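You operate a simulated robot arm through the tools that you are given. There is no shell and no other tool. Be economical: measure what you need, move in short steps, check, and stop when the job is done.

You are at the controls of a simulated two-armed robot. One attempt, no reset.

## Task
Put the medium beaker from the door bench along the middle aisle in the floor of the big sink. Then put the pestle on top of the green tin. Then press the reset key three times. Then put the striped blue jar on the level. Then take the green beaker on the lower board of the open shelves and put it away in the inside of the beaker tray. Then take the yellow sponge from the tiles of the assembly bench and leave it on top of the cover. Then take the cap off the green bottle of water and lay it down on the tiles of the assembly bench. The order counts. Set down upright: medium beaker, striped blue jar, green beaker.

The check looks at the end state, three seconds after you hand in, the way a careful person would. Anything else that was tipped, shoved, dropped, spilled or broken makes it a failure. A push-on lid holds only when it is set on centred and level and pressed home; a screw cap is set on level and turned clockwise until tight.

## Robot
Two 7-joint arms with fingered hands on one trunk, on a base that drives. Base frame: it is fixed to the floor where the robot stands at the start and does not move with it; the origin is under the middle of the robot, x ahead of it, y to its left, z up. Lengths are in mm, angles in rad, forces in N, time in s.
The left shoulder is at the start at [60, 126, 1230], the right one opposite. Places, roughly: cover (14x14x13 cm) [-2800, -3600, 1000]; floor of the big sink [1800, 4500, 700]; green beaker [3250, -3750, 500]; green bottle of water [-2000, -3500, 1000]; green tin (7x7x8 cm) [700, -300, 900]; inside of the beaker tray [700, -900, 900]; level (6x6x3 cm) [-2300, 100, 900]; pestle (5x5x13 cm) [600, -100, 900]; reset key [900, -200, 1000]; striped blue jar (5x5x11 cm) [1700, 1300, 1000]; yellow sponge (8x5x4 cm) [-2200, -3600, 900]. Payload 2.5 kg a hand.
The TCP of each hand is the grasp point between the finger pads, 30 mm short of the fingertips. In the tool frame z runs along the fingers and y along their closing line. Largest opening 104 mm; the body of the gripper starts 35 mm behind the TCP. The gripper is a hand of 5 fingers: y runs from the thumb to the fingers, the wrist lies at [-15, -104, -178] in the tool frame, and closing takes about 1.5 s.
Orientation is told as [roll, pitch, yaw] about the base's x, y, z axes, in that order, counted from this pose: with the fingers straight down and the wrist toward the robot, the tool's x, y and z point along [0, 1, 0], [1, 0, 0] and [0, 0, -1] of the base frame.

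## Interface
- The arms move only by the tool servo_tool. It takes "left_targets", "right_targets" or both (then of equal length, played together; a hand with none holds still); each is text: rows parted by semicolons, each of 6 numbers parted by spaces: the shift along the tool's x, y, z in mm, then the turn, a rotation vector about the tool's x, y, z in rad. In form: dx dy dz wx wy wz; .... A call has 1 to 10 rows; each row is the pose to reach, as a shift and turn from the pose commanded when the call began, along the tool's axes at that moment. "left_fingers" and "right_fingers" are, for a hand that has rows, the closure, from 0 (fully open) to 1 (shut), set as the call begins (left out, the last holds). Each row takes 0.2 s and may step no farther than 50 mm and 0.15 rad from the row before; otherwise, or with a gripper value out of range, the whole call is refused. Where a pose cannot be reached the arm comes as near as it can. A force on the tool above 40 N (or 10 N above the force at the start of the call, whichever is more), or a blocked arm, ends the call early, and 0.2 s more pass. Each finger travels about 153 mm/s and halts on what it meets, pressing with about 30 N; the grip force reading is that of the motor and also rises with nothing between the fingers. The clock runs only during rows and for 0.2 s after the last one: add rows that repeat a pose to give the fingers time. The reply holds the time, the measured pose of the TCP, the force on the tool along the base axes, the opening and the grip force, in the units named above and with some noise, with the torque about the TCP (base axes, N m) and any sound that the robot's microphone picked up.
- Cameras (640 x 400 px; columns grow to the right, rows downward): "scene" is now at [122.7, -27.2, 1436.1]; the picture's right is [-0.32, -0.95, 0.00], its down [-0.56, 0.19, -0.81] and it looks along [0.77, -0.26, -0.59] (base axes); focal length 282 px, centre (320, 200). "left" rides on the left gripper at [-80, -78, -141] in its tool frame; the picture's right is [-0.78, -0.30, 0.56], its down [0.53, -0.78, 0.33] and it looks along [0.33, 0.56, 0.76] (tool axes); focal length 247 px, centre (320, 200). "right" rides on the right gripper at [80, -78, -141] in its tool frame; the picture's right is [-0.78, 0.30, -0.56], its down [-0.53, -0.78, 0.33] and it looks along [-0.33, 0.56, 0.76] (tool axes); focal length 247 px, centre (320, 200). There is no depth. A picture from a camera that has moved, and an enlarged one, comes with that camera's place and axes in the base frame and with its lens.
- grab_frame(camera): a new picture of that camera. The clock stands still meanwhile.
- raise_lower(by): slides the trunk up (or, below 0, down) by that many mm; the arms and the scene camera ride with it, the base frame stays. It gives what a move gives, with no picture.
- drive_base(legs): drives the robot by 1 to 6 legs, each [ahead, left, turn to the left] in mm, mm and rad, along the robot's own axes; the way and the turn of a leg run together, so that a leg with both is an arc; at most 1500 mm and 3.142 rad a leg. The arms and the cameras ride along, it lands a little off, and it stops where it bumps. It gives what a move gives.
- grasp_type(shape, hand): the hand has 5 fingers and takes this shape, open, in about a second: jaw (thumb against the fingers, like two jaws); tri (thumb and two fingers); tip (a fingertip pinch); poke (one finger out to press); point (the index stretched); flat (the hand flat); cup (the hand cupped); fist (a fist). The gripper value then closes the fingers along that shape, each until it touches; the sizes above hold for jaw. It gives what a move gives, with no picture.
- pan_tilt(pan, tilt): turns the head with the scene camera to pan (to the left, within 1.501 rad either way) and tilt (down, from -0.506 to 1.204), counted from straight ahead of the robot. It gives what a move gives.
- close_up(camera, box): a new picture of the part [left, top, right, bottom] of that camera's present view, enlarged. The clock stands still meanwhile.
- sign_off(): hands the job in; it is judged then, once.

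Work in short steps. Places have to be worked out from the pictures, the camera data and where the tool is seen: move nearer, look again, correct. Check each grasp and each placing, and mend what went wrong. You have 186 turns and 154 pictures in all, those below and enlarged ones among them. Open the grippers and draw the arms clear of the work before you hand the job in, unless the task says otherwise; then end with one line.

The tools are called after "Call:" as a command line: name --argument value ..., lists and objects as JSON in quotes. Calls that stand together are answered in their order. servo_tool: Moves the arms, as the interface text tells. Its arguments: {"type":"object","properties":{"left_targets":{"type":"string"},"left_fingers":{"type":"number"},"right_targets":{"type":"string"},"right_fingers":{"type":"number"}},"required":[]} The other tools are called the same way: raise_lower (by) slides the trunk up or down; grasp_type (shape, hand) gives the hand a shape; drive_base (legs) drives the base; pan_tilt (pan, tilt) turns the head that bears the scene camera; grab_frame (camera) takes a picture; close_up (camera, box) takes an enlarged picture of a part of a camera's view; sign_off () hands the job in.

At the start:

```text
time_s: 0.0
left_ee_pos: [528.3, 45.9, 1206.9]
left_ee_rot: [0.0, 0.002, 0.0]
left_contact_force: [-0.1, 0.6, -0.3]
left_ft_torque: [0.0, 0.02, -0.01]
left_width: 103.6
left_finger_force: 0.0
left_shape: jaw
right_ee_pos: [437.9, -289.5, 1226.3]
right_ee_rot: [0.001, 0.0, 0.0]
right_contact_force: [-0.6, -0.3, 0.1]
right_ft_torque: [0.0, -0.02, 0.04]
right_width: 103.6
right_finger_force: 0.1
right_shape: jaw
trunk travel left (down, up): [-625.0, 315.0]
robot x, y, heading: [0.9, -2.7, -0.001]
head pan, tilt: [-0.328, 0.627]
```

scene: 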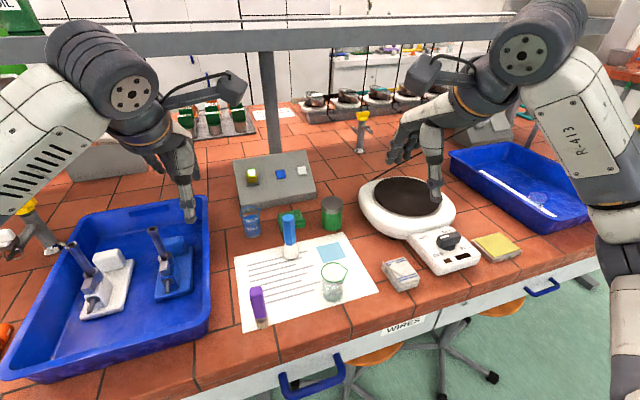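
right: 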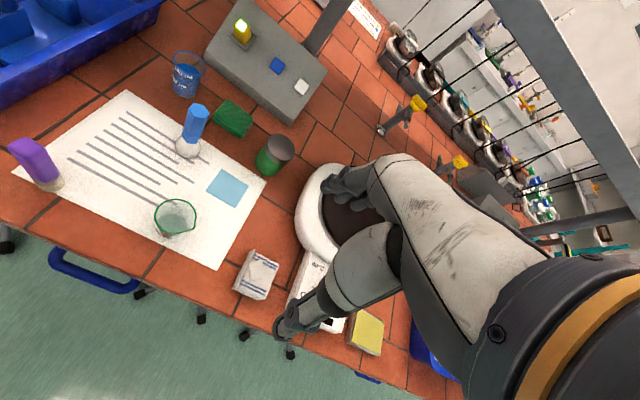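
left: 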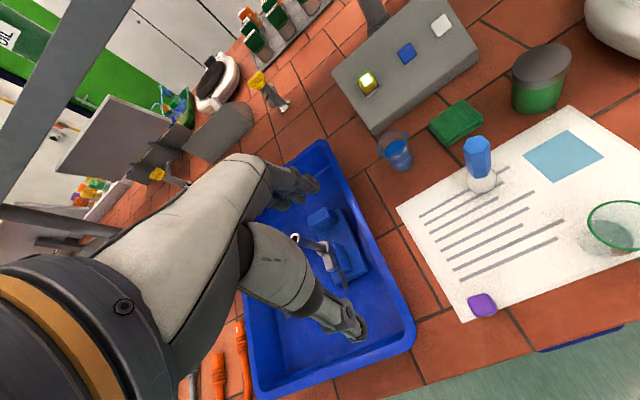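

I see the bench in front with the tin, the pestle (blue-handled) and the reset keys box. First I look around the room to find the door bench and the medium beaker.

Call:
pan_tilt --pan 1.4 --tilt 0.15

Call:
grab_frame --camera "scene"

Call:
pan_tilt --pan -1.4 --tilt 0.15

Call:
grab_frame --camera "scene"

```text
time_s: 1.8
left_ee_pos: [529.3, 44.9, 1206.5]
left_ee_rot: [-0.001, 0.002, 0.0]
left_contact_force: [0.9, -0.3, 0.3]
left_ft_torque: [-0.02, -0.04, -0.02]
left_width: 103.9
left_finger_force: 0.0
left_shape: jaw
right_ee_pos: [438.5, -289.1, 1226.6]
right_ee_rot: [0.001, 0.0, 0.001]
right_contact_force: [0.0, 0.2, -0.3]
right_ft_torque: [-0.01, 0.0, -0.02]
right_width: 103.7
right_finger_force: 0.0
right_shape: jaw
trunk travel left (down, up): [-625.0, 315.0]
robot x, y, heading: [1.1, 2.3, -0.003]
head pan, tilt: [1.4, 0.15]
```

```text
150 pictures are left
camera scene: at [55.7, 92.4, 1479.8], right [0.99, -0.17, 0.0], down [-0.03, -0.15, -0.99], along [0.17, 0.97, -0.15], focal length 282 px, centre (320, 200)
```

scene: 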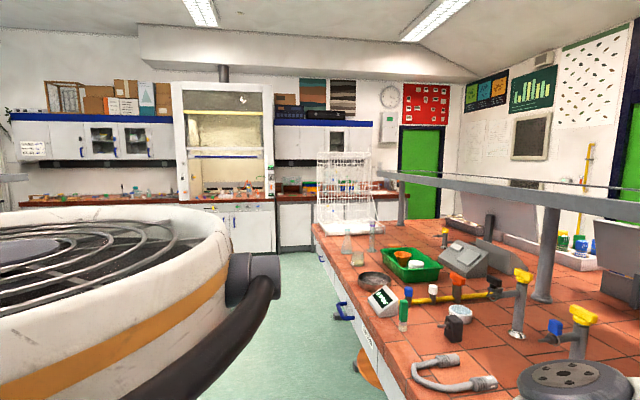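

```text
time_s: 4.2
left_ee_pos: [529.1, 44.8, 1205.4]
left_ee_rot: [0.001, 0.002, 0.001]
left_contact_force: [0.1, 0.8, 0.0]
left_ft_torque: [0.0, 0.01, 0.02]
left_width: 103.5
left_finger_force: 0.1
left_shape: jaw
right_ee_pos: [438.2, -288.9, 1226.4]
right_ee_rot: [0.0, 0.0, 0.0]
right_contact_force: [-0.4, -0.3, -0.8]
right_ft_torque: [0.0, 0.03, 0.01]
right_width: 103.6
right_finger_force: 0.1
right_shape: jaw
trunk travel left (down, up): [-625.0, 315.0]
robot x, y, heading: [0.3, -0.2, -0.002]
head pan, tilt: [-1.4, 0.15]
```

```text
149 pictures are left
camera scene: at [55.6, -90.4, 1479.9], right [-0.99, -0.17, 0.0], down [-0.03, 0.15, -0.99], along [0.17, -0.97, -0.15], focal length 282 px, centre (320, 200)
```

scene: 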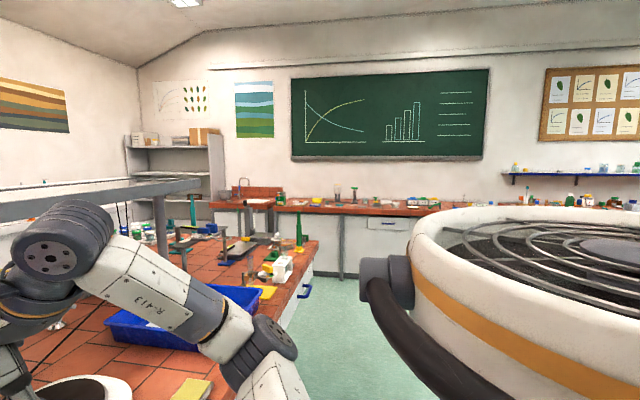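

Bench ahead runs along y; there's more behind the robot. I turn left in place and look along the aisle and behind.

Call:
drive_base --legs '[[0, 0, 1.57]]'

Call:
pan_tilt --pan 1.2 --tilt 0.2

Call:
grab_frame --camera "scene"

Call:
pan_tilt --pan 0.0 --tilt 0.2

Call:
grab_frame --camera "scene"

```text
time_s: 8.4
left_ee_pos: [-42.6, 530.2, 1207.5]
left_ee_rot: [-0.002, 0.001, 1.565]
left_contact_force: [-0.1, 0.7, 0.4]
left_ft_torque: [-0.01, 0.02, 0.02]
left_width: 103.6
left_finger_force: 0.1
left_shape: jaw
right_ee_pos: [291.4, 437.5, 1227.3]
right_ee_rot: [0.0, -0.001, 1.566]
right_contact_force: [0.7, 1.1, 0.3]
right_ft_torque: [0.01, -0.01, 0.01]
right_width: 103.4
right_finger_force: 0.2
right_shape: jaw
trunk travel left (down, up): [-625.0, 315.0]
robot x, y, heading: [1.0, 0.0, 1.565]
head pan, tilt: [-1.4, 0.15]
```

```text
time_s: 10.8
left_ee_pos: [-43.1, 529.5, 1205.1]
left_ee_rot: [-0.001, 0.002, 1.565]
left_contact_force: [-0.1, 0.0, -0.2]
left_ft_torque: [-0.01, -0.01, 0.01]
left_width: 103.6
left_finger_force: 0.1
left_shape: jaw
right_ee_pos: [291.5, 436.2, 1227.7]
right_ee_rot: [0.0, 0.0, 1.565]
right_contact_force: [-0.2, 0.2, 0.2]
right_ft_torque: [0.02, 0.01, -0.04]
right_width: 103.4
right_finger_force: 0.0
right_shape: jaw
trunk travel left (down, up): [-625.0, 315.0]
robot x, y, heading: [-0.4, -1.5, 1.566]
head pan, tilt: [1.201, 0.201]
```

```text
148 pictures are left
camera scene: at [-86.7, 75.2, 1475.2], right [0.37, 0.93, 0.0], down [0.19, -0.07, -0.98], along [-0.91, 0.36, -0.2], focal length 282 px, centre (320, 200)
```

scene: 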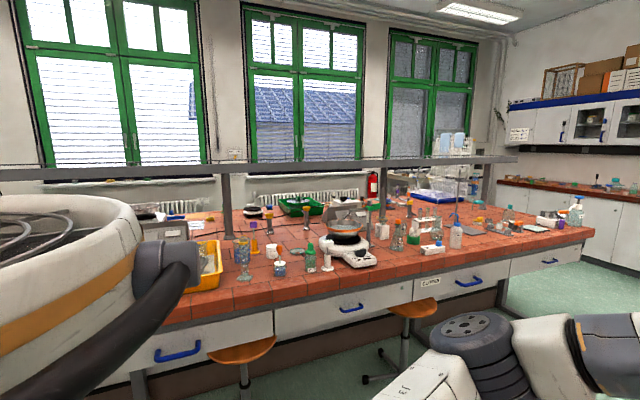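

```text
time_s: 12.2
left_ee_pos: [-42.5, 528.4, 1206.2]
left_ee_rot: [0.002, 0.0, 1.567]
left_contact_force: [0.1, 0.7, 0.8]
left_ft_torque: [-0.01, 0.01, -0.01]
left_width: 103.6
left_finger_force: 0.2
left_shape: jaw
right_ee_pos: [290.8, 436.5, 1226.8]
right_ee_rot: [-0.001, 0.0, 1.567]
right_contact_force: [-0.3, 0.7, -0.3]
right_ft_torque: [0.01, 0.01, 0.01]
right_width: 103.7
right_finger_force: 0.0
right_shape: jaw
trunk travel left (down, up): [-625.0, 315.0]
robot x, y, heading: [-4.3, 1.8, 1.565]
head pan, tilt: [0.0, 0.201]
```

```text
147 pictures are left
camera scene: at [0.4, 134.2, 1475.2], right [1.0, 0.0, 0.0], down [0.0, -0.2, -0.98], along [0.0, 0.98, -0.2], focal length 282 px, centre (320, 200)
```

scene: 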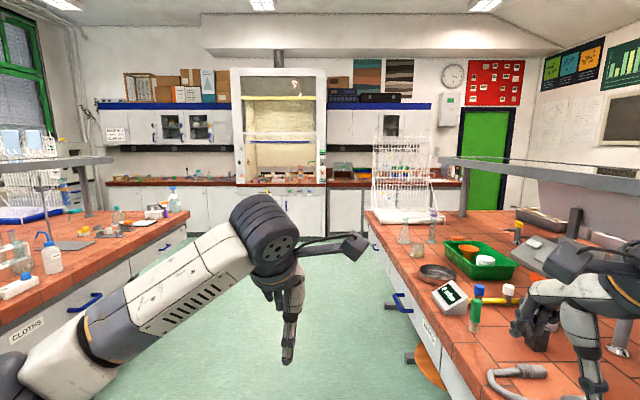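

The door bench is the island at x≈450+, its middle-aisle side faces me. Beakers near the drying rack; zoom in on them.

Call:
close_up --camera "scene" --box '[360, 180, 560, 305]'

Call:
close_up --camera "scene" --box '[230, 150, 480, 260]'

```text
3.20 times, centred on (460, 242) of scene
camera zoom: at [0.4, 134.2, 1475.2], right [1.0, 0.0, 0.0], down [0.0, -0.2, -0.98], along [0.0, 0.98, -0.2], focal length 901 px, centre (-128, 64)
```

zoom: 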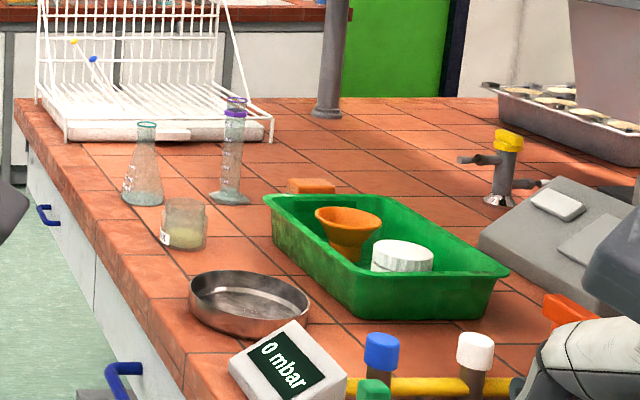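

```text
2.56 times, centred on (355, 205) of scene
camera zoom: at [0.4, 134.2, 1475.2], right [1.0, 0.0, 0.0], down [0.0, -0.2, -0.98], along [0.0, 0.98, -0.2], focal length 721 px, centre (230, 187)
```

zoom: 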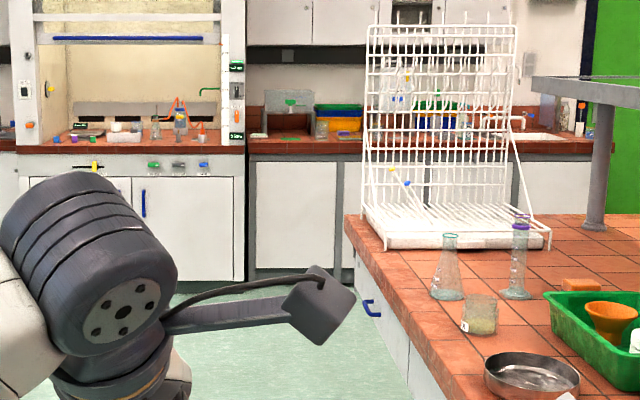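

Several beakers of differing sizes: blue one, green-rimmed one on the paper, one near the rack. I look at the near bench with more detail.

Call:
pan_tilt --pan -1.5 --tilt 0.5

Call:
grab_frame --camera "scene"

```text
time_s: 13.8
left_ee_pos: [-43.3, 528.9, 1206.4]
left_ee_rot: [-0.001, 0.001, 1.566]
left_contact_force: [0.0, 0.4, 0.2]
left_ft_torque: [0.01, 0.01, 0.0]
left_width: 103.5
left_finger_force: 0.1
left_shape: jaw
right_ee_pos: [291.8, 435.6, 1227.4]
right_ee_rot: [0.001, -0.002, 1.564]
right_contact_force: [-0.4, 0.7, 0.1]
right_ft_torque: [-0.04, 0.01, -0.01]
right_width: 103.6
right_finger_force: 0.1
right_shape: jaw
trunk travel left (down, up): [-625.0, 315.0]
robot x, y, heading: [-2.1, 3.3, 1.564]
head pan, tilt: [-1.499, 0.499]
```

```text
144 pictures are left
camera scene: at [90.8, 47.1, 1447.5], right [0.07, -1.0, 0.0], down [-0.48, -0.03, -0.88], along [0.88, 0.06, -0.48], focal length 282 px, centre (320, 200)
```

scene: 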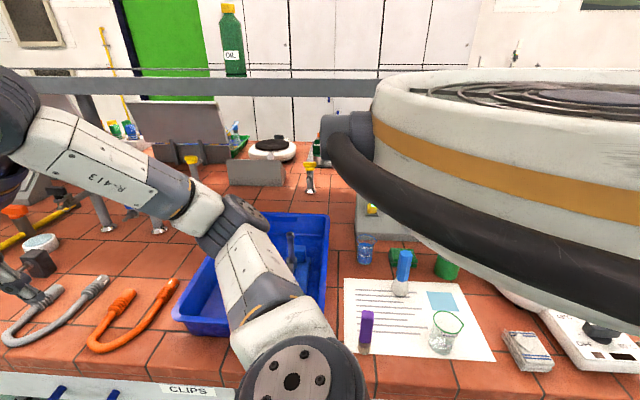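

Call:
close_up --camera "scene" --box '[340, 230, 500, 365]'

```text
2.96 times, centred on (420, 298) of scene
camera zoom: at [90.8, 47.1, 1447.5], right [0.07, -1.0, 0.0], down [-0.48, -0.03, -0.88], along [0.88, 0.06, -0.48], focal length 834 px, centre (24, -89)
```

zoom: 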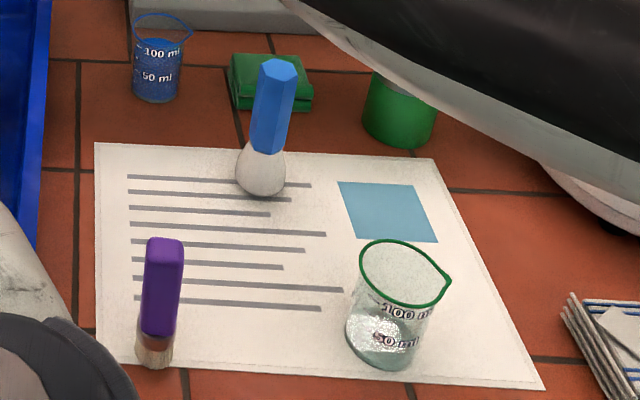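

The near beakers are small (100 ml). I drive up the aisle to inspect the one near the rack.

Call:
drive_base --legs '[[1300, 150, 0]]'

Call:
pan_tilt --pan -0.9 --tilt 0.45

Call:
grab_frame --camera "scene"

```text
time_s: 20.3
left_ee_pos: [-180.7, 1821.1, 1206.7]
left_ee_rot: [0.001, 0.001, 1.56]
left_contact_force: [-0.4, 0.3, 0.4]
left_ft_torque: [-0.04, -0.02, 0.02]
left_width: 103.6
left_finger_force: 0.0
left_shape: jaw
right_ee_pos: [153.3, 1726.6, 1226.7]
right_ee_rot: [-0.001, 0.001, 1.559]
right_contact_force: [0.3, 0.4, 0.2]
right_ft_torque: [-0.02, 0.04, 0.01]
right_width: 103.3
right_finger_force: 0.1
right_shape: jaw
trunk travel left (down, up): [-625.0, 315.0]
robot x, y, heading: [-139.0, 1292.9, 1.556]
head pan, tilt: [-1.499, 0.499]
```

```text
time_s: 21.3
left_ee_pos: [-179.7, 1821.6, 1206.9]
left_ee_rot: [0.001, 0.0, 1.561]
left_contact_force: [0.9, -1.1, -0.2]
left_ft_torque: [-0.05, -0.02, 0.02]
left_width: 103.6
left_finger_force: 0.1
left_shape: jaw
right_ee_pos: [153.9, 1726.5, 1227.3]
right_ee_rot: [0.0, 0.0, 1.561]
right_contact_force: [0.1, 0.2, -0.3]
right_ft_torque: [-0.01, -0.04, 0.02]
right_width: 103.7
right_finger_force: 0.1
right_shape: jaw
trunk travel left (down, up): [-625.0, 315.0]
robot x, y, heading: [-134.5, 1294.4, 1.558]
head pan, tilt: [-0.901, 0.45]
```

```text
142 pictures are left
camera scene: at [-67.1, 1388.8, 1451.9], right [0.61, -0.79, 0.0], down [-0.34, -0.27, -0.9], along [0.71, 0.55, -0.44], focal length 282 px, centre (320, 200)
```

scene: 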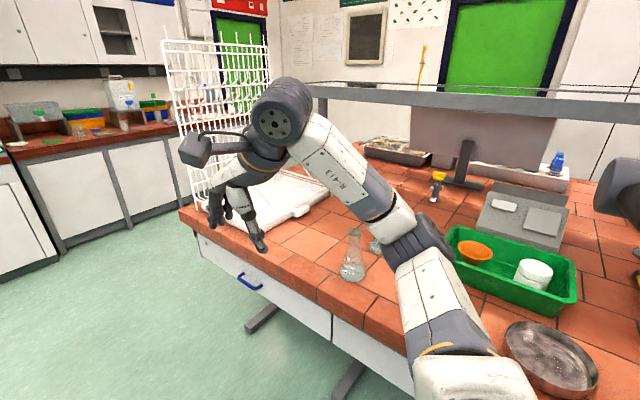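

The arm blocks the view; the right hand camera may see it.

Call:
grab_frame --camera "right"

Call:
pan_tilt --pan -1.5 --tilt 0.45

Call:
grab_frame --camera "scene"

```text
141 pictures are left
camera right: at [73.0, 1649.8, 1368.0], right [0.78, 0.29, 0.56], down [0.53, -0.78, -0.33], along [0.34, 0.55, -0.76], focal length 247 px, centre (320, 200)
```

right: 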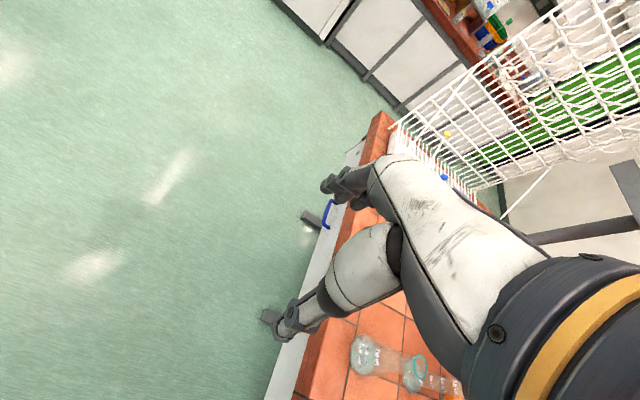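

```text
time_s: 22.3
left_ee_pos: [-181.1, 1820.3, 1207.2]
left_ee_rot: [0.0, 0.001, 1.559]
left_contact_force: [-0.4, -0.3, 0.3]
left_ft_torque: [0.0, 0.03, -0.02]
left_width: 103.7
left_finger_force: 0.0
left_shape: jaw
right_ee_pos: [154.6, 1726.4, 1227.4]
right_ee_rot: [0.003, 0.0, 1.56]
right_contact_force: [0.3, 0.9, 0.6]
right_ft_torque: [0.01, 0.02, 0.01]
right_width: 103.6
right_finger_force: 0.0
right_shape: jaw
trunk travel left (down, up): [-625.0, 315.0]
robot x, y, heading: [-139.6, 1292.8, 1.562]
head pan, tilt: [-1.499, 0.45]
```

```text
140 pictures are left
camera scene: at [-48.1, 1338.3, 1451.9], right [0.06, -1.0, 0.0], down [-0.43, -0.03, -0.9], along [0.9, 0.06, -0.44], focal length 282 px, centre (320, 200)
```

scene: 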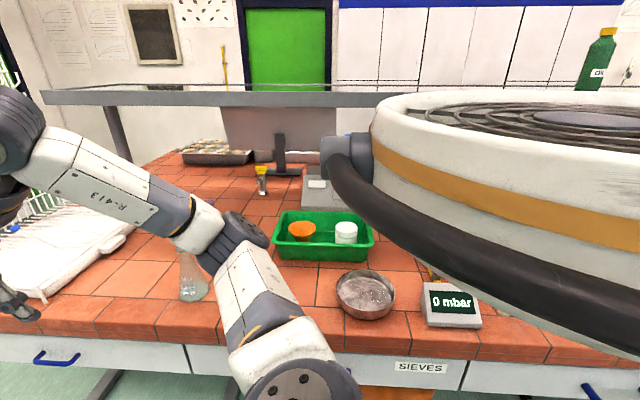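

I turn to face the bench here to see past the arm.

Call:
drive_base --legs '[[0, 0, -1.57]]'

Call:
pan_tilt --pan 0.35 --tilt 0.45

Call:
grab_frame --camera "scene"

Call:
grab_frame --camera "left"

```text
time_s: 26.5
left_ee_pos: [390.4, 1326.7, 1206.4]
left_ee_rot: [0.0, 0.003, -0.021]
left_contact_force: [0.1, -0.4, -0.2]
left_ft_torque: [0.0, 0.01, 0.01]
left_width: 103.5
left_finger_force: 0.1
left_shape: jaw
right_ee_pos: [292.5, 994.5, 1227.3]
right_ee_rot: [0.001, -0.001, -0.02]
right_contact_force: [-0.7, 0.8, -0.5]
right_ft_torque: [-0.01, 0.01, -0.03]
right_width: 103.9
right_finger_force: 0.0
right_shape: jaw
trunk travel left (down, up): [-625.0, 315.0]
robot x, y, heading: [-138.9, 1290.5, -0.022]
head pan, tilt: [-1.499, 0.45]
```

```text
time_s: 28.4
left_ee_pos: [390.4, 1325.8, 1206.5]
left_ee_rot: [0.0, 0.001, -0.021]
left_contact_force: [0.1, 0.3, 0.3]
left_ft_torque: [0.04, -0.01, -0.02]
left_width: 103.6
left_finger_force: 0.1
left_shape: jaw
right_ee_pos: [291.3, 993.0, 1226.8]
right_ee_rot: [-0.001, 0.001, -0.02]
right_contact_force: [0.4, 1.1, 1.1]
right_ft_torque: [0.02, 0.03, -0.01]
right_width: 103.6
right_finger_force: 0.0
right_shape: jaw
trunk travel left (down, up): [-625.0, 315.0]
robot x, y, heading: [-137.4, 1290.7, -0.019]
head pan, tilt: [0.351, 0.45]
```

```text
139 pictures are left
camera scene: at [-13.2, 1321.4, 1451.9], right [0.32, -0.95, 0.0], down [-0.41, -0.14, -0.9], along [0.85, 0.29, -0.44], focal length 282 px, centre (320, 200)
```

scene: 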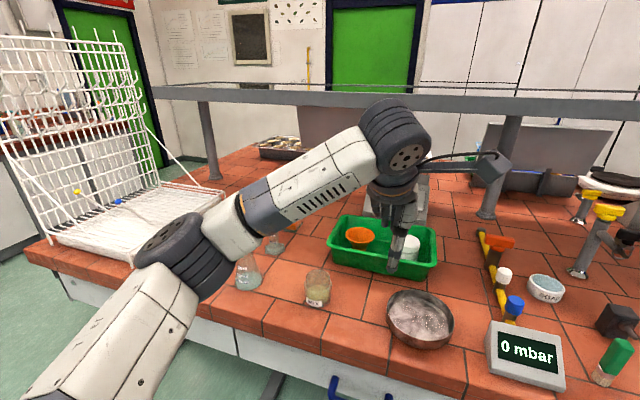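

```text
138 pictures are left
camera left: at [311.1, 1247.6, 1347.3], right [-0.31, -0.77, -0.56], down [-0.77, 0.55, -0.33], along [0.56, 0.32, -0.76], focal length 247 px, centre (320, 200)
```

left: 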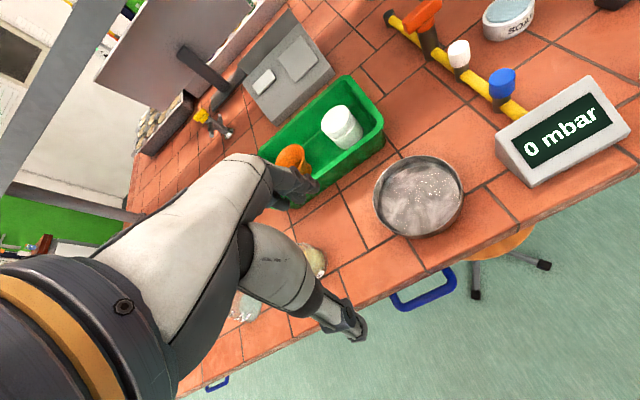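

Call:
close_up --camera "scene" --box '[220, 220, 380, 320]'

```text
4.00 times, centred on (300, 270) of scene
camera zoom: at [-13.2, 1321.4, 1451.9], right [0.32, -0.95, 0.0], down [-0.41, -0.14, -0.9], along [0.85, 0.29, -0.44], focal length 1126 px, centre (400, -80)
```

zoom: 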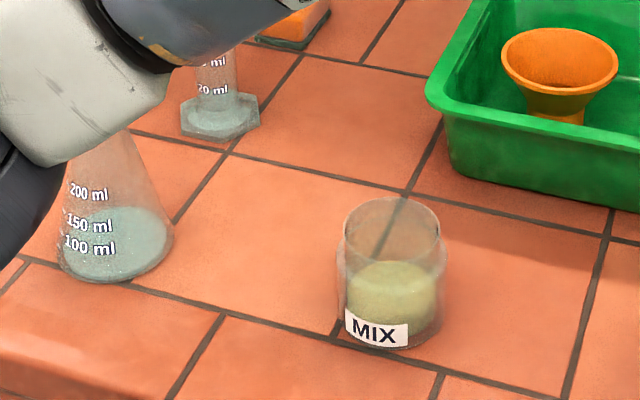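

That is a jar labelled MIX, not a beaker. I strafe along the aisle to the other end of the bench to inventory the beakers there.

Call:
drive_base --legs '[[0, -1400, 0], [0, -800, 0]]'

Call:
pan_tilt --pan -0.3 --tilt 0.45

Call:
grab_frame --camera "scene"

Call:
pan_tilt --pan -1.0 --tilt 0.35

Call:
grab_frame --camera "scene"

```text
time_s: 39.2
left_ee_pos: [336.2, -878.3, 1207.4]
left_ee_rot: [0.002, 0.002, -0.028]
left_contact_force: [-0.4, -0.9, -1.1]
left_ft_torque: [0.04, 0.0, -0.03]
left_width: 103.9
left_finger_force: 0.0
left_shape: jaw
right_ee_pos: [237.2, -1209.4, 1227.2]
right_ee_rot: [-0.002, 0.0, -0.029]
right_contact_force: [-0.4, -0.1, 0.1]
right_ft_torque: [0.02, -0.04, 0.03]
right_width: 103.8
right_finger_force: 0.1
right_shape: jaw
trunk travel left (down, up): [-625.0, 315.0]
robot x, y, heading: [-195.5, -910.2, -0.029]
head pan, tilt: [0.351, 0.45]
```

```text
time_s: 40.3
left_ee_pos: [336.0, -876.7, 1205.3]
left_ee_rot: [-0.002, 0.003, -0.026]
left_contact_force: [-0.4, -0.5, -0.6]
left_ft_torque: [-0.03, -0.01, -0.03]
left_width: 103.6
left_finger_force: 0.1
left_shape: jaw
right_ee_pos: [235.8, -1209.8, 1227.2]
right_ee_rot: [0.0, 0.001, -0.026]
right_contact_force: [0.4, 0.6, 0.6]
right_ft_torque: [-0.02, -0.01, 0.03]
right_width: 103.6
right_finger_force: 0.1
right_shape: jaw
trunk travel left (down, up): [-625.0, 315.0]
robot x, y, heading: [-189.4, -907.5, -0.027]
head pan, tilt: [-0.3, 0.45]
```

```text
136 pictures are left
camera scene: at [-66.7, -938.4, 1451.9], right [-0.32, -0.95, 0.0], down [-0.41, 0.14, -0.9], along [0.85, -0.29, -0.44], focal length 282 px, centre (320, 200)
```

scene: 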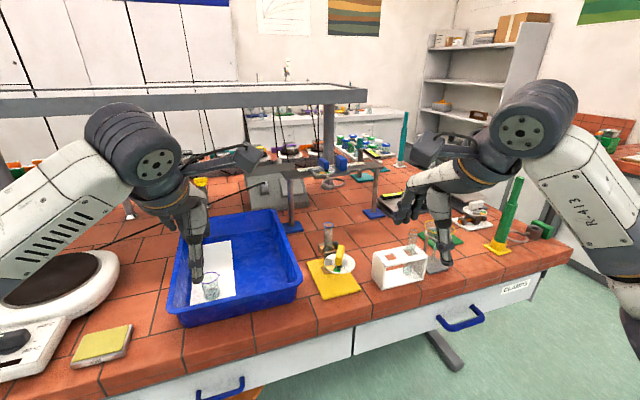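

```text
time_s: 41.4
left_ee_pos: [336.4, -876.5, 1206.0]
left_ee_rot: [0.001, 0.002, -0.026]
left_contact_force: [0.0, -0.1, -0.1]
left_ft_torque: [-0.03, -0.01, -0.02]
left_width: 103.6
left_finger_force: 0.1
left_shape: jaw
right_ee_pos: [236.5, -1210.0, 1226.8]
right_ee_rot: [0.0, 0.0, -0.027]
right_contact_force: [-0.3, -0.6, 0.4]
right_ft_torque: [-0.01, 0.0, 0.0]
right_width: 103.8
right_finger_force: 0.0
right_shape: jaw
trunk travel left (down, up): [-625.0, 315.0]
robot x, y, heading: [-197.4, -910.8, -0.022]
head pan, tilt: [-1.0, 0.351]
```

```text
135 pictures are left
camera scene: at [-105.5, -988.6, 1461.1], right [-0.85, -0.52, 0.0], down [-0.18, 0.29, -0.94], along [0.49, -0.8, -0.34], focal length 282 px, centre (320, 200)
```

scene: 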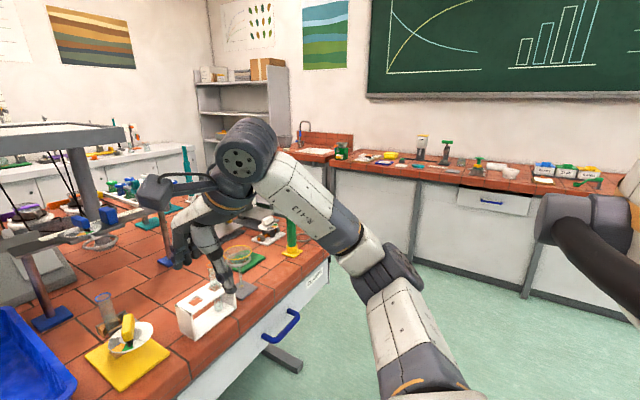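

Call:
close_up --camera "scene" --box '[60, 210, 320, 373]'

Call:
pan_tilt --pan -0.3 --tilt 0.5

Call:
close_up --camera "scene" --box '[150, 170, 420, 340]'

```text
2.45 times, centred on (190, 292) of scene
camera zoom: at [-105.5, -988.6, 1461.1], right [-0.85, -0.52, 0.0], down [-0.18, 0.29, -0.94], along [0.49, -0.8, -0.34], focal length 691 px, centre (639, -24)
```

zoom: 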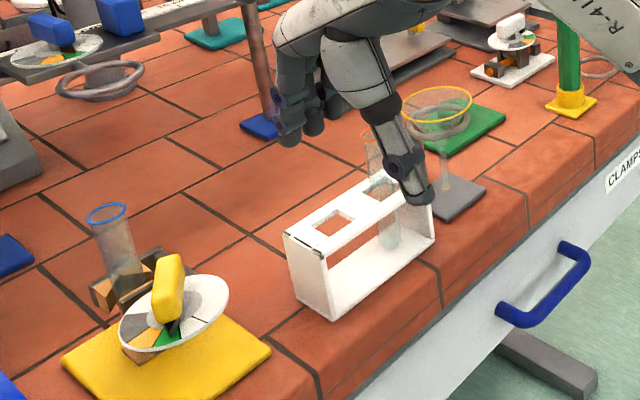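

```text
time_s: 42.4
left_ee_pos: [337.1, -876.6, 1207.3]
left_ee_rot: [-0.002, 0.002, -0.024]
left_contact_force: [-0.5, 0.1, 0.4]
left_ft_torque: [0.01, -0.01, -0.01]
left_width: 103.8
left_finger_force: 0.0
left_shape: jaw
right_ee_pos: [236.4, -1209.6, 1227.8]
right_ee_rot: [-0.001, -0.002, -0.028]
right_contact_force: [-0.3, -0.5, 0.2]
right_ft_torque: [0.0, -0.03, -0.01]
right_width: 103.8
right_finger_force: 0.0
right_shape: jaw
trunk travel left (down, up): [-625.0, 315.0]
robot x, y, heading: [-191.0, -909.2, -0.029]
head pan, tilt: [-0.3, 0.499]
```

```text
2.35 times, centred on (285, 255) of scene
camera zoom: at [-67.6, -938.3, 1447.5], right [-0.32, -0.95, 0.0], down [-0.45, 0.15, -0.88], along [0.83, -0.28, -0.48], focal length 662 px, centre (402, 71)
```

zoom: 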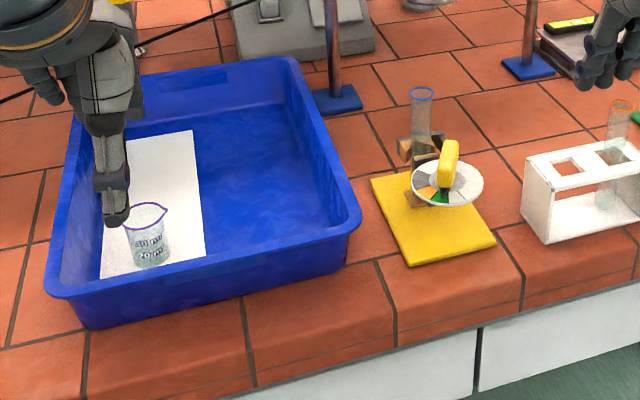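

The small (50 ml, purple rim) beaker lives in the tray; the 100 ml green-rimmed clear beaker on the paper is the medium one (the blue one holds blue liquid). I drive so that the right hand comes over it.

Call:
drive_base --legs '[[0, 0, 0.027], [0, 1010, 0], [250, 0, 0]]'

Call:
pan_tilt --pan -0.2 --tilt 0.9

Call:
grab_frame --camera "scene"

Call:
grab_frame --camera "right"

```text
time_s: 49.5
left_ee_pos: [581.4, 159.7, 1205.9]
left_ee_rot: [0.0, 0.001, 0.007]
left_contact_force: [0.2, 0.5, -0.7]
left_ft_torque: [-0.02, 0.01, 0.02]
left_width: 103.6
left_finger_force: 0.1
left_shape: jaw
right_ee_pos: [491.6, -175.7, 1226.7]
right_ee_rot: [-0.001, 0.0, 0.009]
right_contact_force: [0.6, -0.5, -0.3]
right_ft_torque: [-0.02, 0.01, 0.01]
right_width: 103.7
right_finger_force: 0.1
right_shape: jaw
trunk travel left (down, up): [-625.0, 315.0]
robot x, y, heading: [52.7, 113.1, 0.006]
head pan, tilt: [-0.3, 0.499]
```

```text
time_s: 50.3
left_ee_pos: [580.8, 159.9, 1207.2]
left_ee_rot: [-0.001, 0.002, 0.007]
left_contact_force: [0.0, -0.1, -0.3]
left_ft_torque: [0.03, 0.01, -0.01]
left_width: 103.8
left_finger_force: 0.1
left_shape: jaw
right_ee_pos: [491.7, -175.5, 1227.4]
right_ee_rot: [-0.002, 0.001, 0.008]
right_contact_force: [-0.3, 0.3, 0.4]
right_ft_torque: [-0.01, -0.04, -0.04]
right_width: 103.7
right_finger_force: 0.1
right_shape: jaw
trunk travel left (down, up): [-625.0, 315.0]
robot x, y, heading: [51.1, 112.7, 0.008]
head pan, tilt: [-0.201, 0.901]
```

```text
132 pictures are left
camera scene: at [166.0, 97.5, 1413.7], right [-0.19, -0.98, 0.0], down [-0.77, 0.15, -0.62], along [0.61, -0.12, -0.78], focal length 282 px, centre (320, 200)
```

scene: 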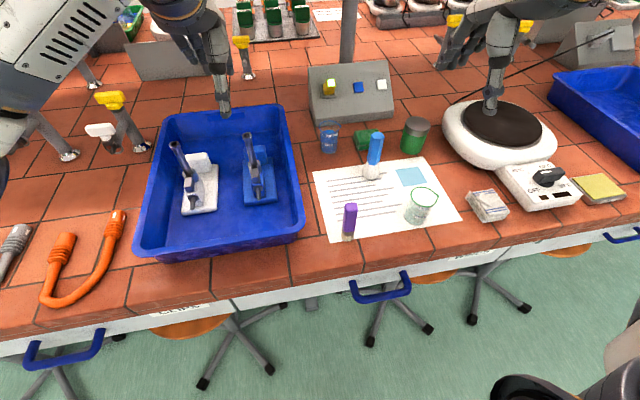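

```text
131 pictures are left
camera right: at [414.0, -95.5, 1368.0], right [0.3, -0.77, 0.56], down [-0.77, -0.54, -0.33], along [0.56, -0.33, -0.76], focal length 247 px, centre (320, 200)
```

right: 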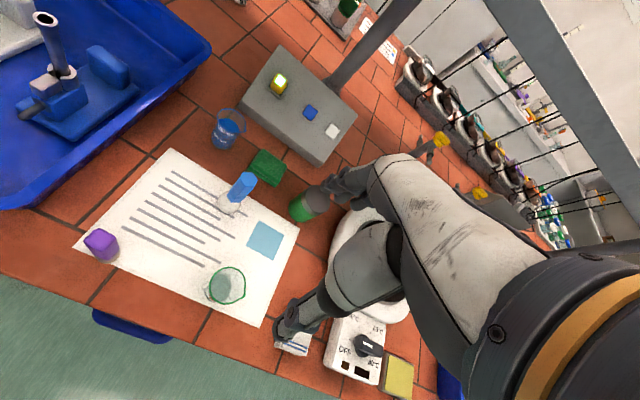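

Triangulated: beaker centre ≈ (485,-188), rim ≈ 970, table ≈ 885. I lower the right hand over it to TCP z≈1015 and check.

Call:
servo_tool --right_targets "-6 -4 45 0 0 0; -12 -7 90 0 0 0; -12 -7 135 0 0 0; -12 -7 175 0 0 0; -12 -7 210 0 0 0; -12 -7 210 0 0 0" --right_fingers 0

Call:
grab_frame --camera "right"

Call:
grab_frame --camera "scene"

```text
time_s: 51.7
left_ee_pos: [580.6, 161.1, 1206.7]
left_ee_rot: [-0.002, 0.002, 0.007]
left_contact_force: [-0.3, 0.0, 0.1]
left_ft_torque: [-0.02, 0.03, 0.0]
left_width: 103.7
left_finger_force: 0.2
left_shape: jaw
right_ee_pos: [484.6, -187.5, 1015.7]
right_ee_rot: [0.0, -0.001, 0.007]
right_contact_force: [0.0, -0.4, 0.2]
right_ft_torque: [-0.02, 0.0, 0.01]
right_width: 103.5
right_finger_force: 0.0
right_shape: jaw
trunk travel left (down, up): [-625.0, 315.0]
robot x, y, heading: [51.8, 107.4, 0.005]
head pan, tilt: [-0.201, 0.901]
```

```text
130 pictures are left
camera right: at [406.0, -107.4, 1157.3], right [0.3, -0.77, 0.56], down [-0.77, -0.54, -0.33], along [0.56, -0.33, -0.76], focal length 247 px, centre (320, 200)
```

right: 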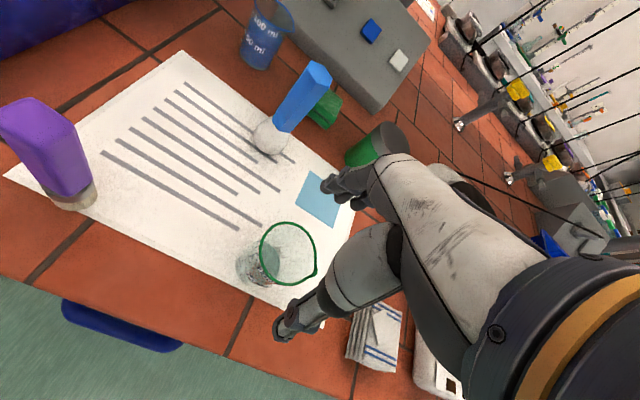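

```text
129 pictures are left
camera scene: at [165.8, 97.6, 1413.6], right [-0.19, -0.98, 0.0], down [-0.77, 0.15, -0.62], along [0.61, -0.12, -0.78], focal length 282 px, centre (320, 200)
```

scene: 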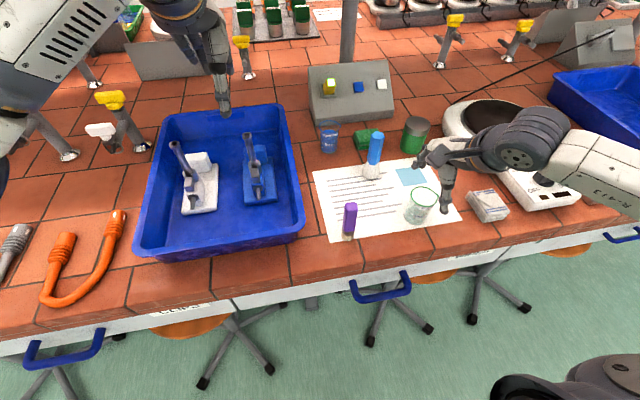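

Beaker sits at about (481,-183); I descend 78 mm with a small correction, then close.

Call:
servo_tool --right_targets "4 -3 30 0 0 0; 4 -3 55 0 0 0; 4 -3 78 0 0 0; 4 -3 78 0 0 0"

Call:
close_up --camera "scene" --box '[360, 120, 520, 240]'

```text
time_s: 52.7
left_ee_pos: [580.5, 160.4, 1206.7]
left_ee_rot: [-0.001, 0.002, 0.008]
left_contact_force: [-0.1, 0.5, -1.3]
left_ft_torque: [-0.03, -0.02, 0.03]
left_width: 104.0
left_finger_force: 0.0
left_shape: jaw
right_ee_pos: [481.5, -184.3, 939.7]
right_ee_rot: [0.0, 0.001, 0.008]
right_contact_force: [-0.4, -0.6, -0.3]
right_ft_torque: [0.01, -0.01, -0.01]
right_width: 103.6
right_finger_force: 0.1
right_shape: jaw
trunk travel left (down, up): [-625.0, 315.0]
robot x, y, heading: [55.4, 109.4, 0.007]
head pan, tilt: [-0.201, 0.901]
```

```text
3.33 times, centred on (440, 180) of scene
camera zoom: at [165.8, 97.6, 1413.6], right [-0.19, -0.98, 0.0], down [-0.77, 0.15, -0.62], along [0.61, -0.12, -0.78], focal length 938 px, centre (-80, 267)
```

zoom: 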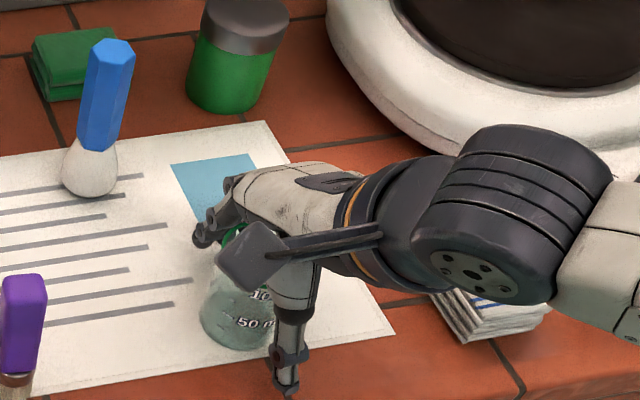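

The beaker stands between thumb and fingers. Closing.

Call:
servo_tool --right_targets "0 0 0 0 0 0; 0 0 0 0 0 0; 0 0 0 0 0 0; 0 0 0 0 0 0; 0 0 0 0 0 0; 0 0 0 0 0 0; 0 0 0 0 0 0; 0 0 0 0 0 0" --right_fingers 1

Call:
close_up --camera "scene" --box '[360, 120, 520, 240]'

```text
time_s: 54.5
left_ee_pos: [581.0, 160.7, 1207.2]
left_ee_rot: [-0.001, 0.002, 0.01]
left_contact_force: [-0.5, 0.0, -0.3]
left_ft_torque: [0.02, 0.01, -0.01]
left_width: 103.6
left_finger_force: 0.1
left_shape: jaw
right_ee_pos: [480.8, -183.9, 939.8]
right_ee_rot: [0.0, 0.001, 0.008]
right_contact_force: [-0.7, 0.0, -0.6]
right_ft_torque: [0.02, 0.03, -0.01]
right_width: 42.4
right_finger_force: 29.8
right_shape: jaw
trunk travel left (down, up): [-625.0, 315.0]
robot x, y, heading: [54.5, 114.7, 0.011]
head pan, tilt: [-0.201, 0.901]
```

```text
3.33 times, centred on (440, 180) of scene
camera zoom: at [165.9, 97.5, 1413.6], right [-0.19, -0.98, 0.0], down [-0.77, 0.15, -0.62], along [0.61, -0.12, -0.78], focal length 938 px, centre (-80, 267)
```

zoom: 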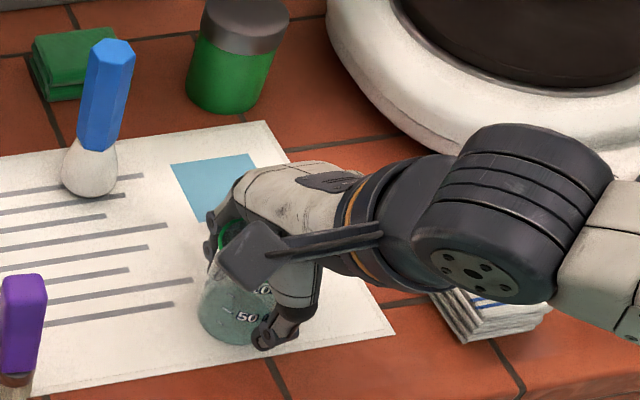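

Width 42 mm, gripped. I lift it gently and look with the right camera.

Call:
servo_tool --right_targets "0 0 -15 0 0 0; 0 0 -40 0 0 0; 0 0 -40 0 0 0"

Call:
grab_frame --camera "right"

Call:
close_up --camera "scene" --box '[360, 100, 520, 220]'

```text
time_s: 55.3
left_ee_pos: [580.0, 159.4, 1206.3]
left_ee_rot: [0.0, 0.002, 0.007]
left_contact_force: [-0.3, 0.8, 0.0]
left_ft_torque: [0.02, 0.0, 0.03]
left_width: 103.6
left_finger_force: 0.0
left_shape: jaw
right_ee_pos: [482.3, -183.2, 978.1]
right_ee_rot: [0.002, 0.0, 0.007]
right_contact_force: [0.3, -0.2, -1.7]
right_ft_torque: [0.03, 0.02, 0.0]
right_width: 42.5
right_finger_force: 30.3
right_shape: jaw
trunk travel left (down, up): [-625.0, 315.0]
robot x, y, heading: [51.6, 109.5, 0.007]
head pan, tilt: [-0.201, 0.901]
```

```text
126 pictures are left
camera right: at [403.8, -103.8, 1119.9], right [0.3, -0.77, 0.56], down [-0.77, -0.54, -0.33], along [0.56, -0.33, -0.76], focal length 247 px, centre (320, 200)
```

right: 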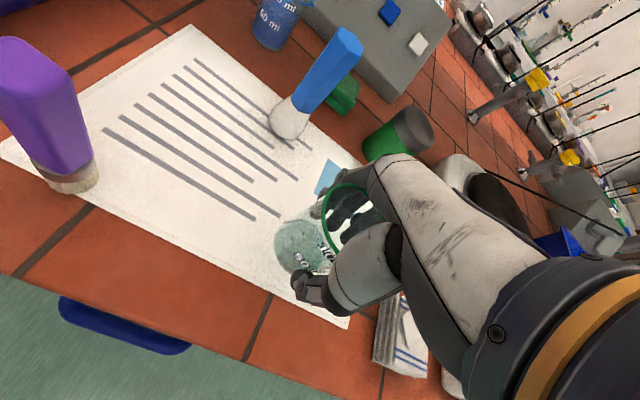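

```text
3.33 times, centred on (440, 160) of scene
camera zoom: at [166.0, 97.4, 1413.6], right [-0.19, -0.98, 0.0], down [-0.77, 0.15, -0.62], along [0.61, -0.12, -0.78], focal length 938 px, centre (-80, 333)
```

zoom: 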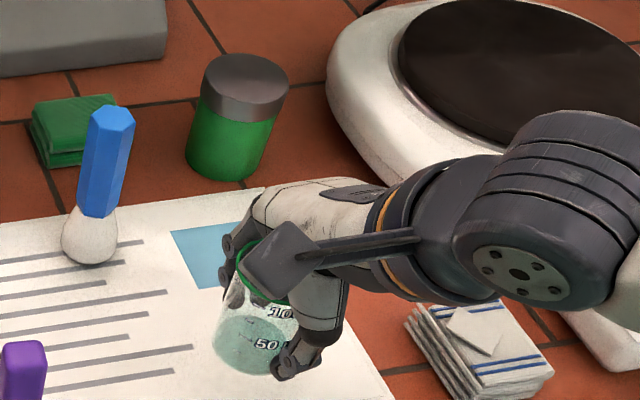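

Held level and lifted. I raise the hand, back off, turn and drive up the aisle past the bench end.

Call:
servo_tool --right_targets "0 0 -45 0 0 0; 0 0 -90 0 0 0; 0 0 -135 0 0 0; 0 0 -180 0 0 0; 0 0 -225 0 0 0; 0 0 -225 0 0 0"

Call:
drive_base --legs '[[-190, 0, 0], [0, 0, 1.563], [1500, 0, 0], [1500, 0, 0], [250, 0, 0]]'

Call:
pan_tilt --pan -0.7 --tilt 0.4

Call:
grab_frame --camera "scene"

```text
time_s: 56.7
left_ee_pos: [580.5, 158.9, 1206.6]
left_ee_rot: [0.001, 0.003, 0.006]
left_contact_force: [0.0, 0.9, -0.3]
left_ft_torque: [0.01, 0.02, -0.02]
left_width: 104.1
left_finger_force: 0.1
left_shape: jaw
right_ee_pos: [482.7, -181.4, 1205.1]
right_ee_rot: [0.0, 0.0, 0.008]
right_contact_force: [0.5, -0.4, -1.3]
right_ft_torque: [-0.03, 0.01, -0.01]
right_width: 42.0
right_finger_force: 30.4
right_shape: jaw
trunk travel left (down, up): [-625.0, 315.0]
robot x, y, heading: [53.5, 113.1, 0.009]
head pan, tilt: [-0.201, 0.901]
```

```text
time_s: 77.6
left_ee_pos: [-191.2, 3898.4, 1206.0]
left_ee_rot: [-0.001, 0.002, 1.58]
left_contact_force: [0.7, -0.3, -0.3]
left_ft_torque: [-0.03, -0.01, 0.01]
left_width: 103.5
left_finger_force: 0.1
left_shape: jaw
right_ee_pos: [151.1, 3799.4, 1203.6]
right_ee_rot: [0.001, 0.0, 1.579]
right_contact_force: [-0.7, 0.1, -0.9]
right_ft_torque: [0.01, -0.05, 0.0]
right_width: 41.8
right_finger_force: 29.7
right_shape: jaw
trunk travel left (down, up): [-625.0, 315.0]
robot x, y, heading: [-140.4, 3369.6, 1.583]
head pan, tilt: [-0.201, 0.901]
```

```text
time_s: 78.6
left_ee_pos: [-190.6, 3898.6, 1207.8]
left_ee_rot: [-0.002, 0.001, 1.58]
left_contact_force: [0.1, 0.1, 0.5]
left_ft_torque: [0.02, 0.0, -0.02]
left_width: 103.8
left_finger_force: 0.1
left_shape: jaw
right_ee_pos: [151.9, 3799.6, 1205.1]
right_ee_rot: [0.0, 0.0, 1.581]
right_contact_force: [-0.5, 0.3, -0.7]
right_ft_torque: [-0.01, -0.01, -0.04]
right_width: 41.5
right_finger_force: 30.4
right_shape: jaw
trunk travel left (down, up): [-625.0, 315.0]
robot x, y, heading: [-137.8, 3367.5, 1.575]
head pan, tilt: [-0.7, 0.4]
```

```text
124 pictures are left
camera scene: at [-83.0, 3481.6, 1456.5], right [0.77, -0.64, 0.0], down [-0.25, -0.3, -0.92], along [0.59, 0.71, -0.39], focal length 282 px, centre (320, 200)
```

scene: 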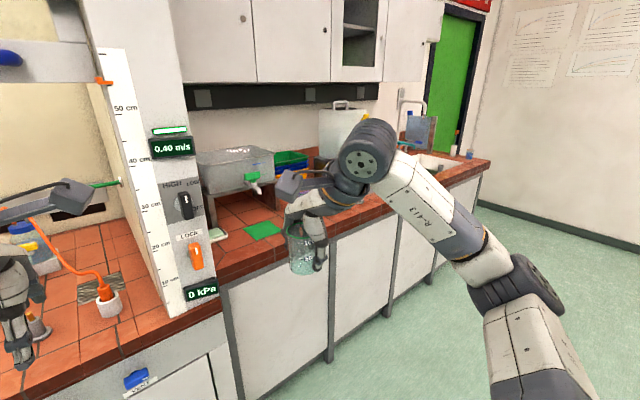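

Sink with faucet is to the right past the cabinets; the beaker still held. I strafe right 1450 mm.

Call:
drive_base --legs '[[0, -1450, 0]]'

Call:
pan_tilt --pan -0.1 --tilt 0.6

Call:
grab_frame --camera "scene"

Call:
grab_frame --camera "right"

```text
time_s: 85.8
left_ee_pos: [1261.3, 3913.2, 1206.1]
left_ee_rot: [0.0, 0.002, 1.584]
left_contact_force: [-0.5, -0.2, 0.3]
left_ft_torque: [0.04, -0.04, 0.01]
left_width: 103.7
left_finger_force: 0.1
left_shape: jaw
right_ee_pos: [1605.6, 3816.3, 1205.2]
right_ee_rot: [0.0, -0.001, 1.583]
right_contact_force: [-0.2, 0.2, 0.7]
right_ft_torque: [-0.01, 0.01, 0.02]
right_width: 41.4
right_finger_force: 29.3
right_shape: jaw
trunk travel left (down, up): [-625.0, 315.0]
robot x, y, heading: [1315.5, 3384.7, 1.581]
head pan, tilt: [-0.7, 0.4]
```

```text
time_s: 86.8
left_ee_pos: [1261.8, 3913.4, 1205.9]
left_ee_rot: [-0.001, 0.0, 1.582]
left_contact_force: [-0.6, -1.7, 0.1]
left_ft_torque: [-0.01, -0.02, 0.02]
left_width: 103.8
left_finger_force: 0.0
left_shape: jaw
right_ee_pos: [1606.4, 3816.6, 1205.3]
right_ee_rot: [-0.001, 0.001, 1.581]
right_contact_force: [0.0, 0.1, -0.3]
right_ft_torque: [-0.06, -0.01, 0.01]
right_width: 41.7
right_finger_force: 29.5
right_shape: jaw
trunk travel left (down, up): [-625.0, 315.0]
robot x, y, heading: [1311.6, 3380.7, 1.582]
head pan, tilt: [-0.099, 0.6]
```

```text
123 pictures are left
camera scene: at [1320.7, 3513.8, 1438.4], right [1.0, -0.09, 0.0], down [-0.05, -0.56, -0.83], along [0.07, 0.82, -0.56], focal length 282 px, centre (320, 200)
```

scene: 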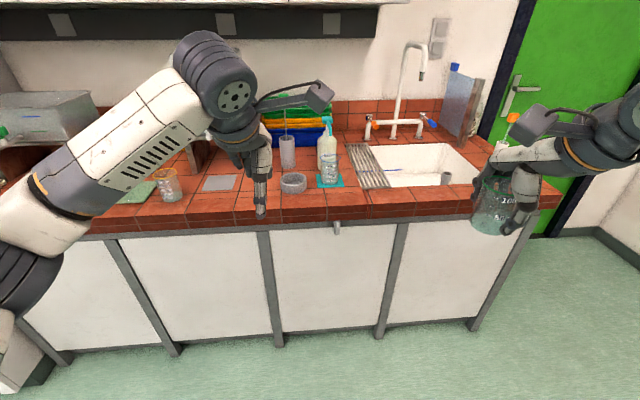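

```text
122 pictures are left
camera right: at [1526.1, 3737.6, 1345.6], right [0.77, 0.31, 0.56], down [0.54, -0.77, -0.33], along [0.33, 0.56, -0.76], focal length 247 px, centre (320, 200)
```

right: 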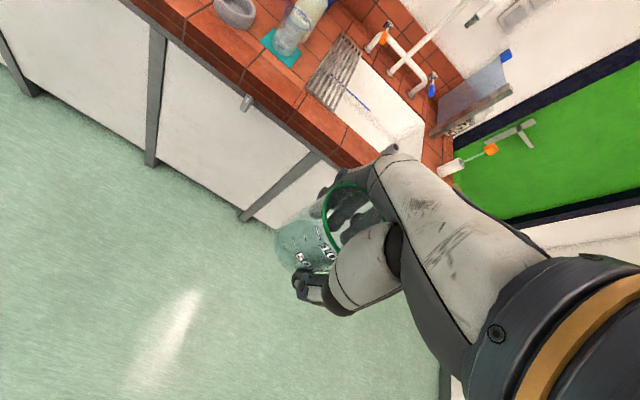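

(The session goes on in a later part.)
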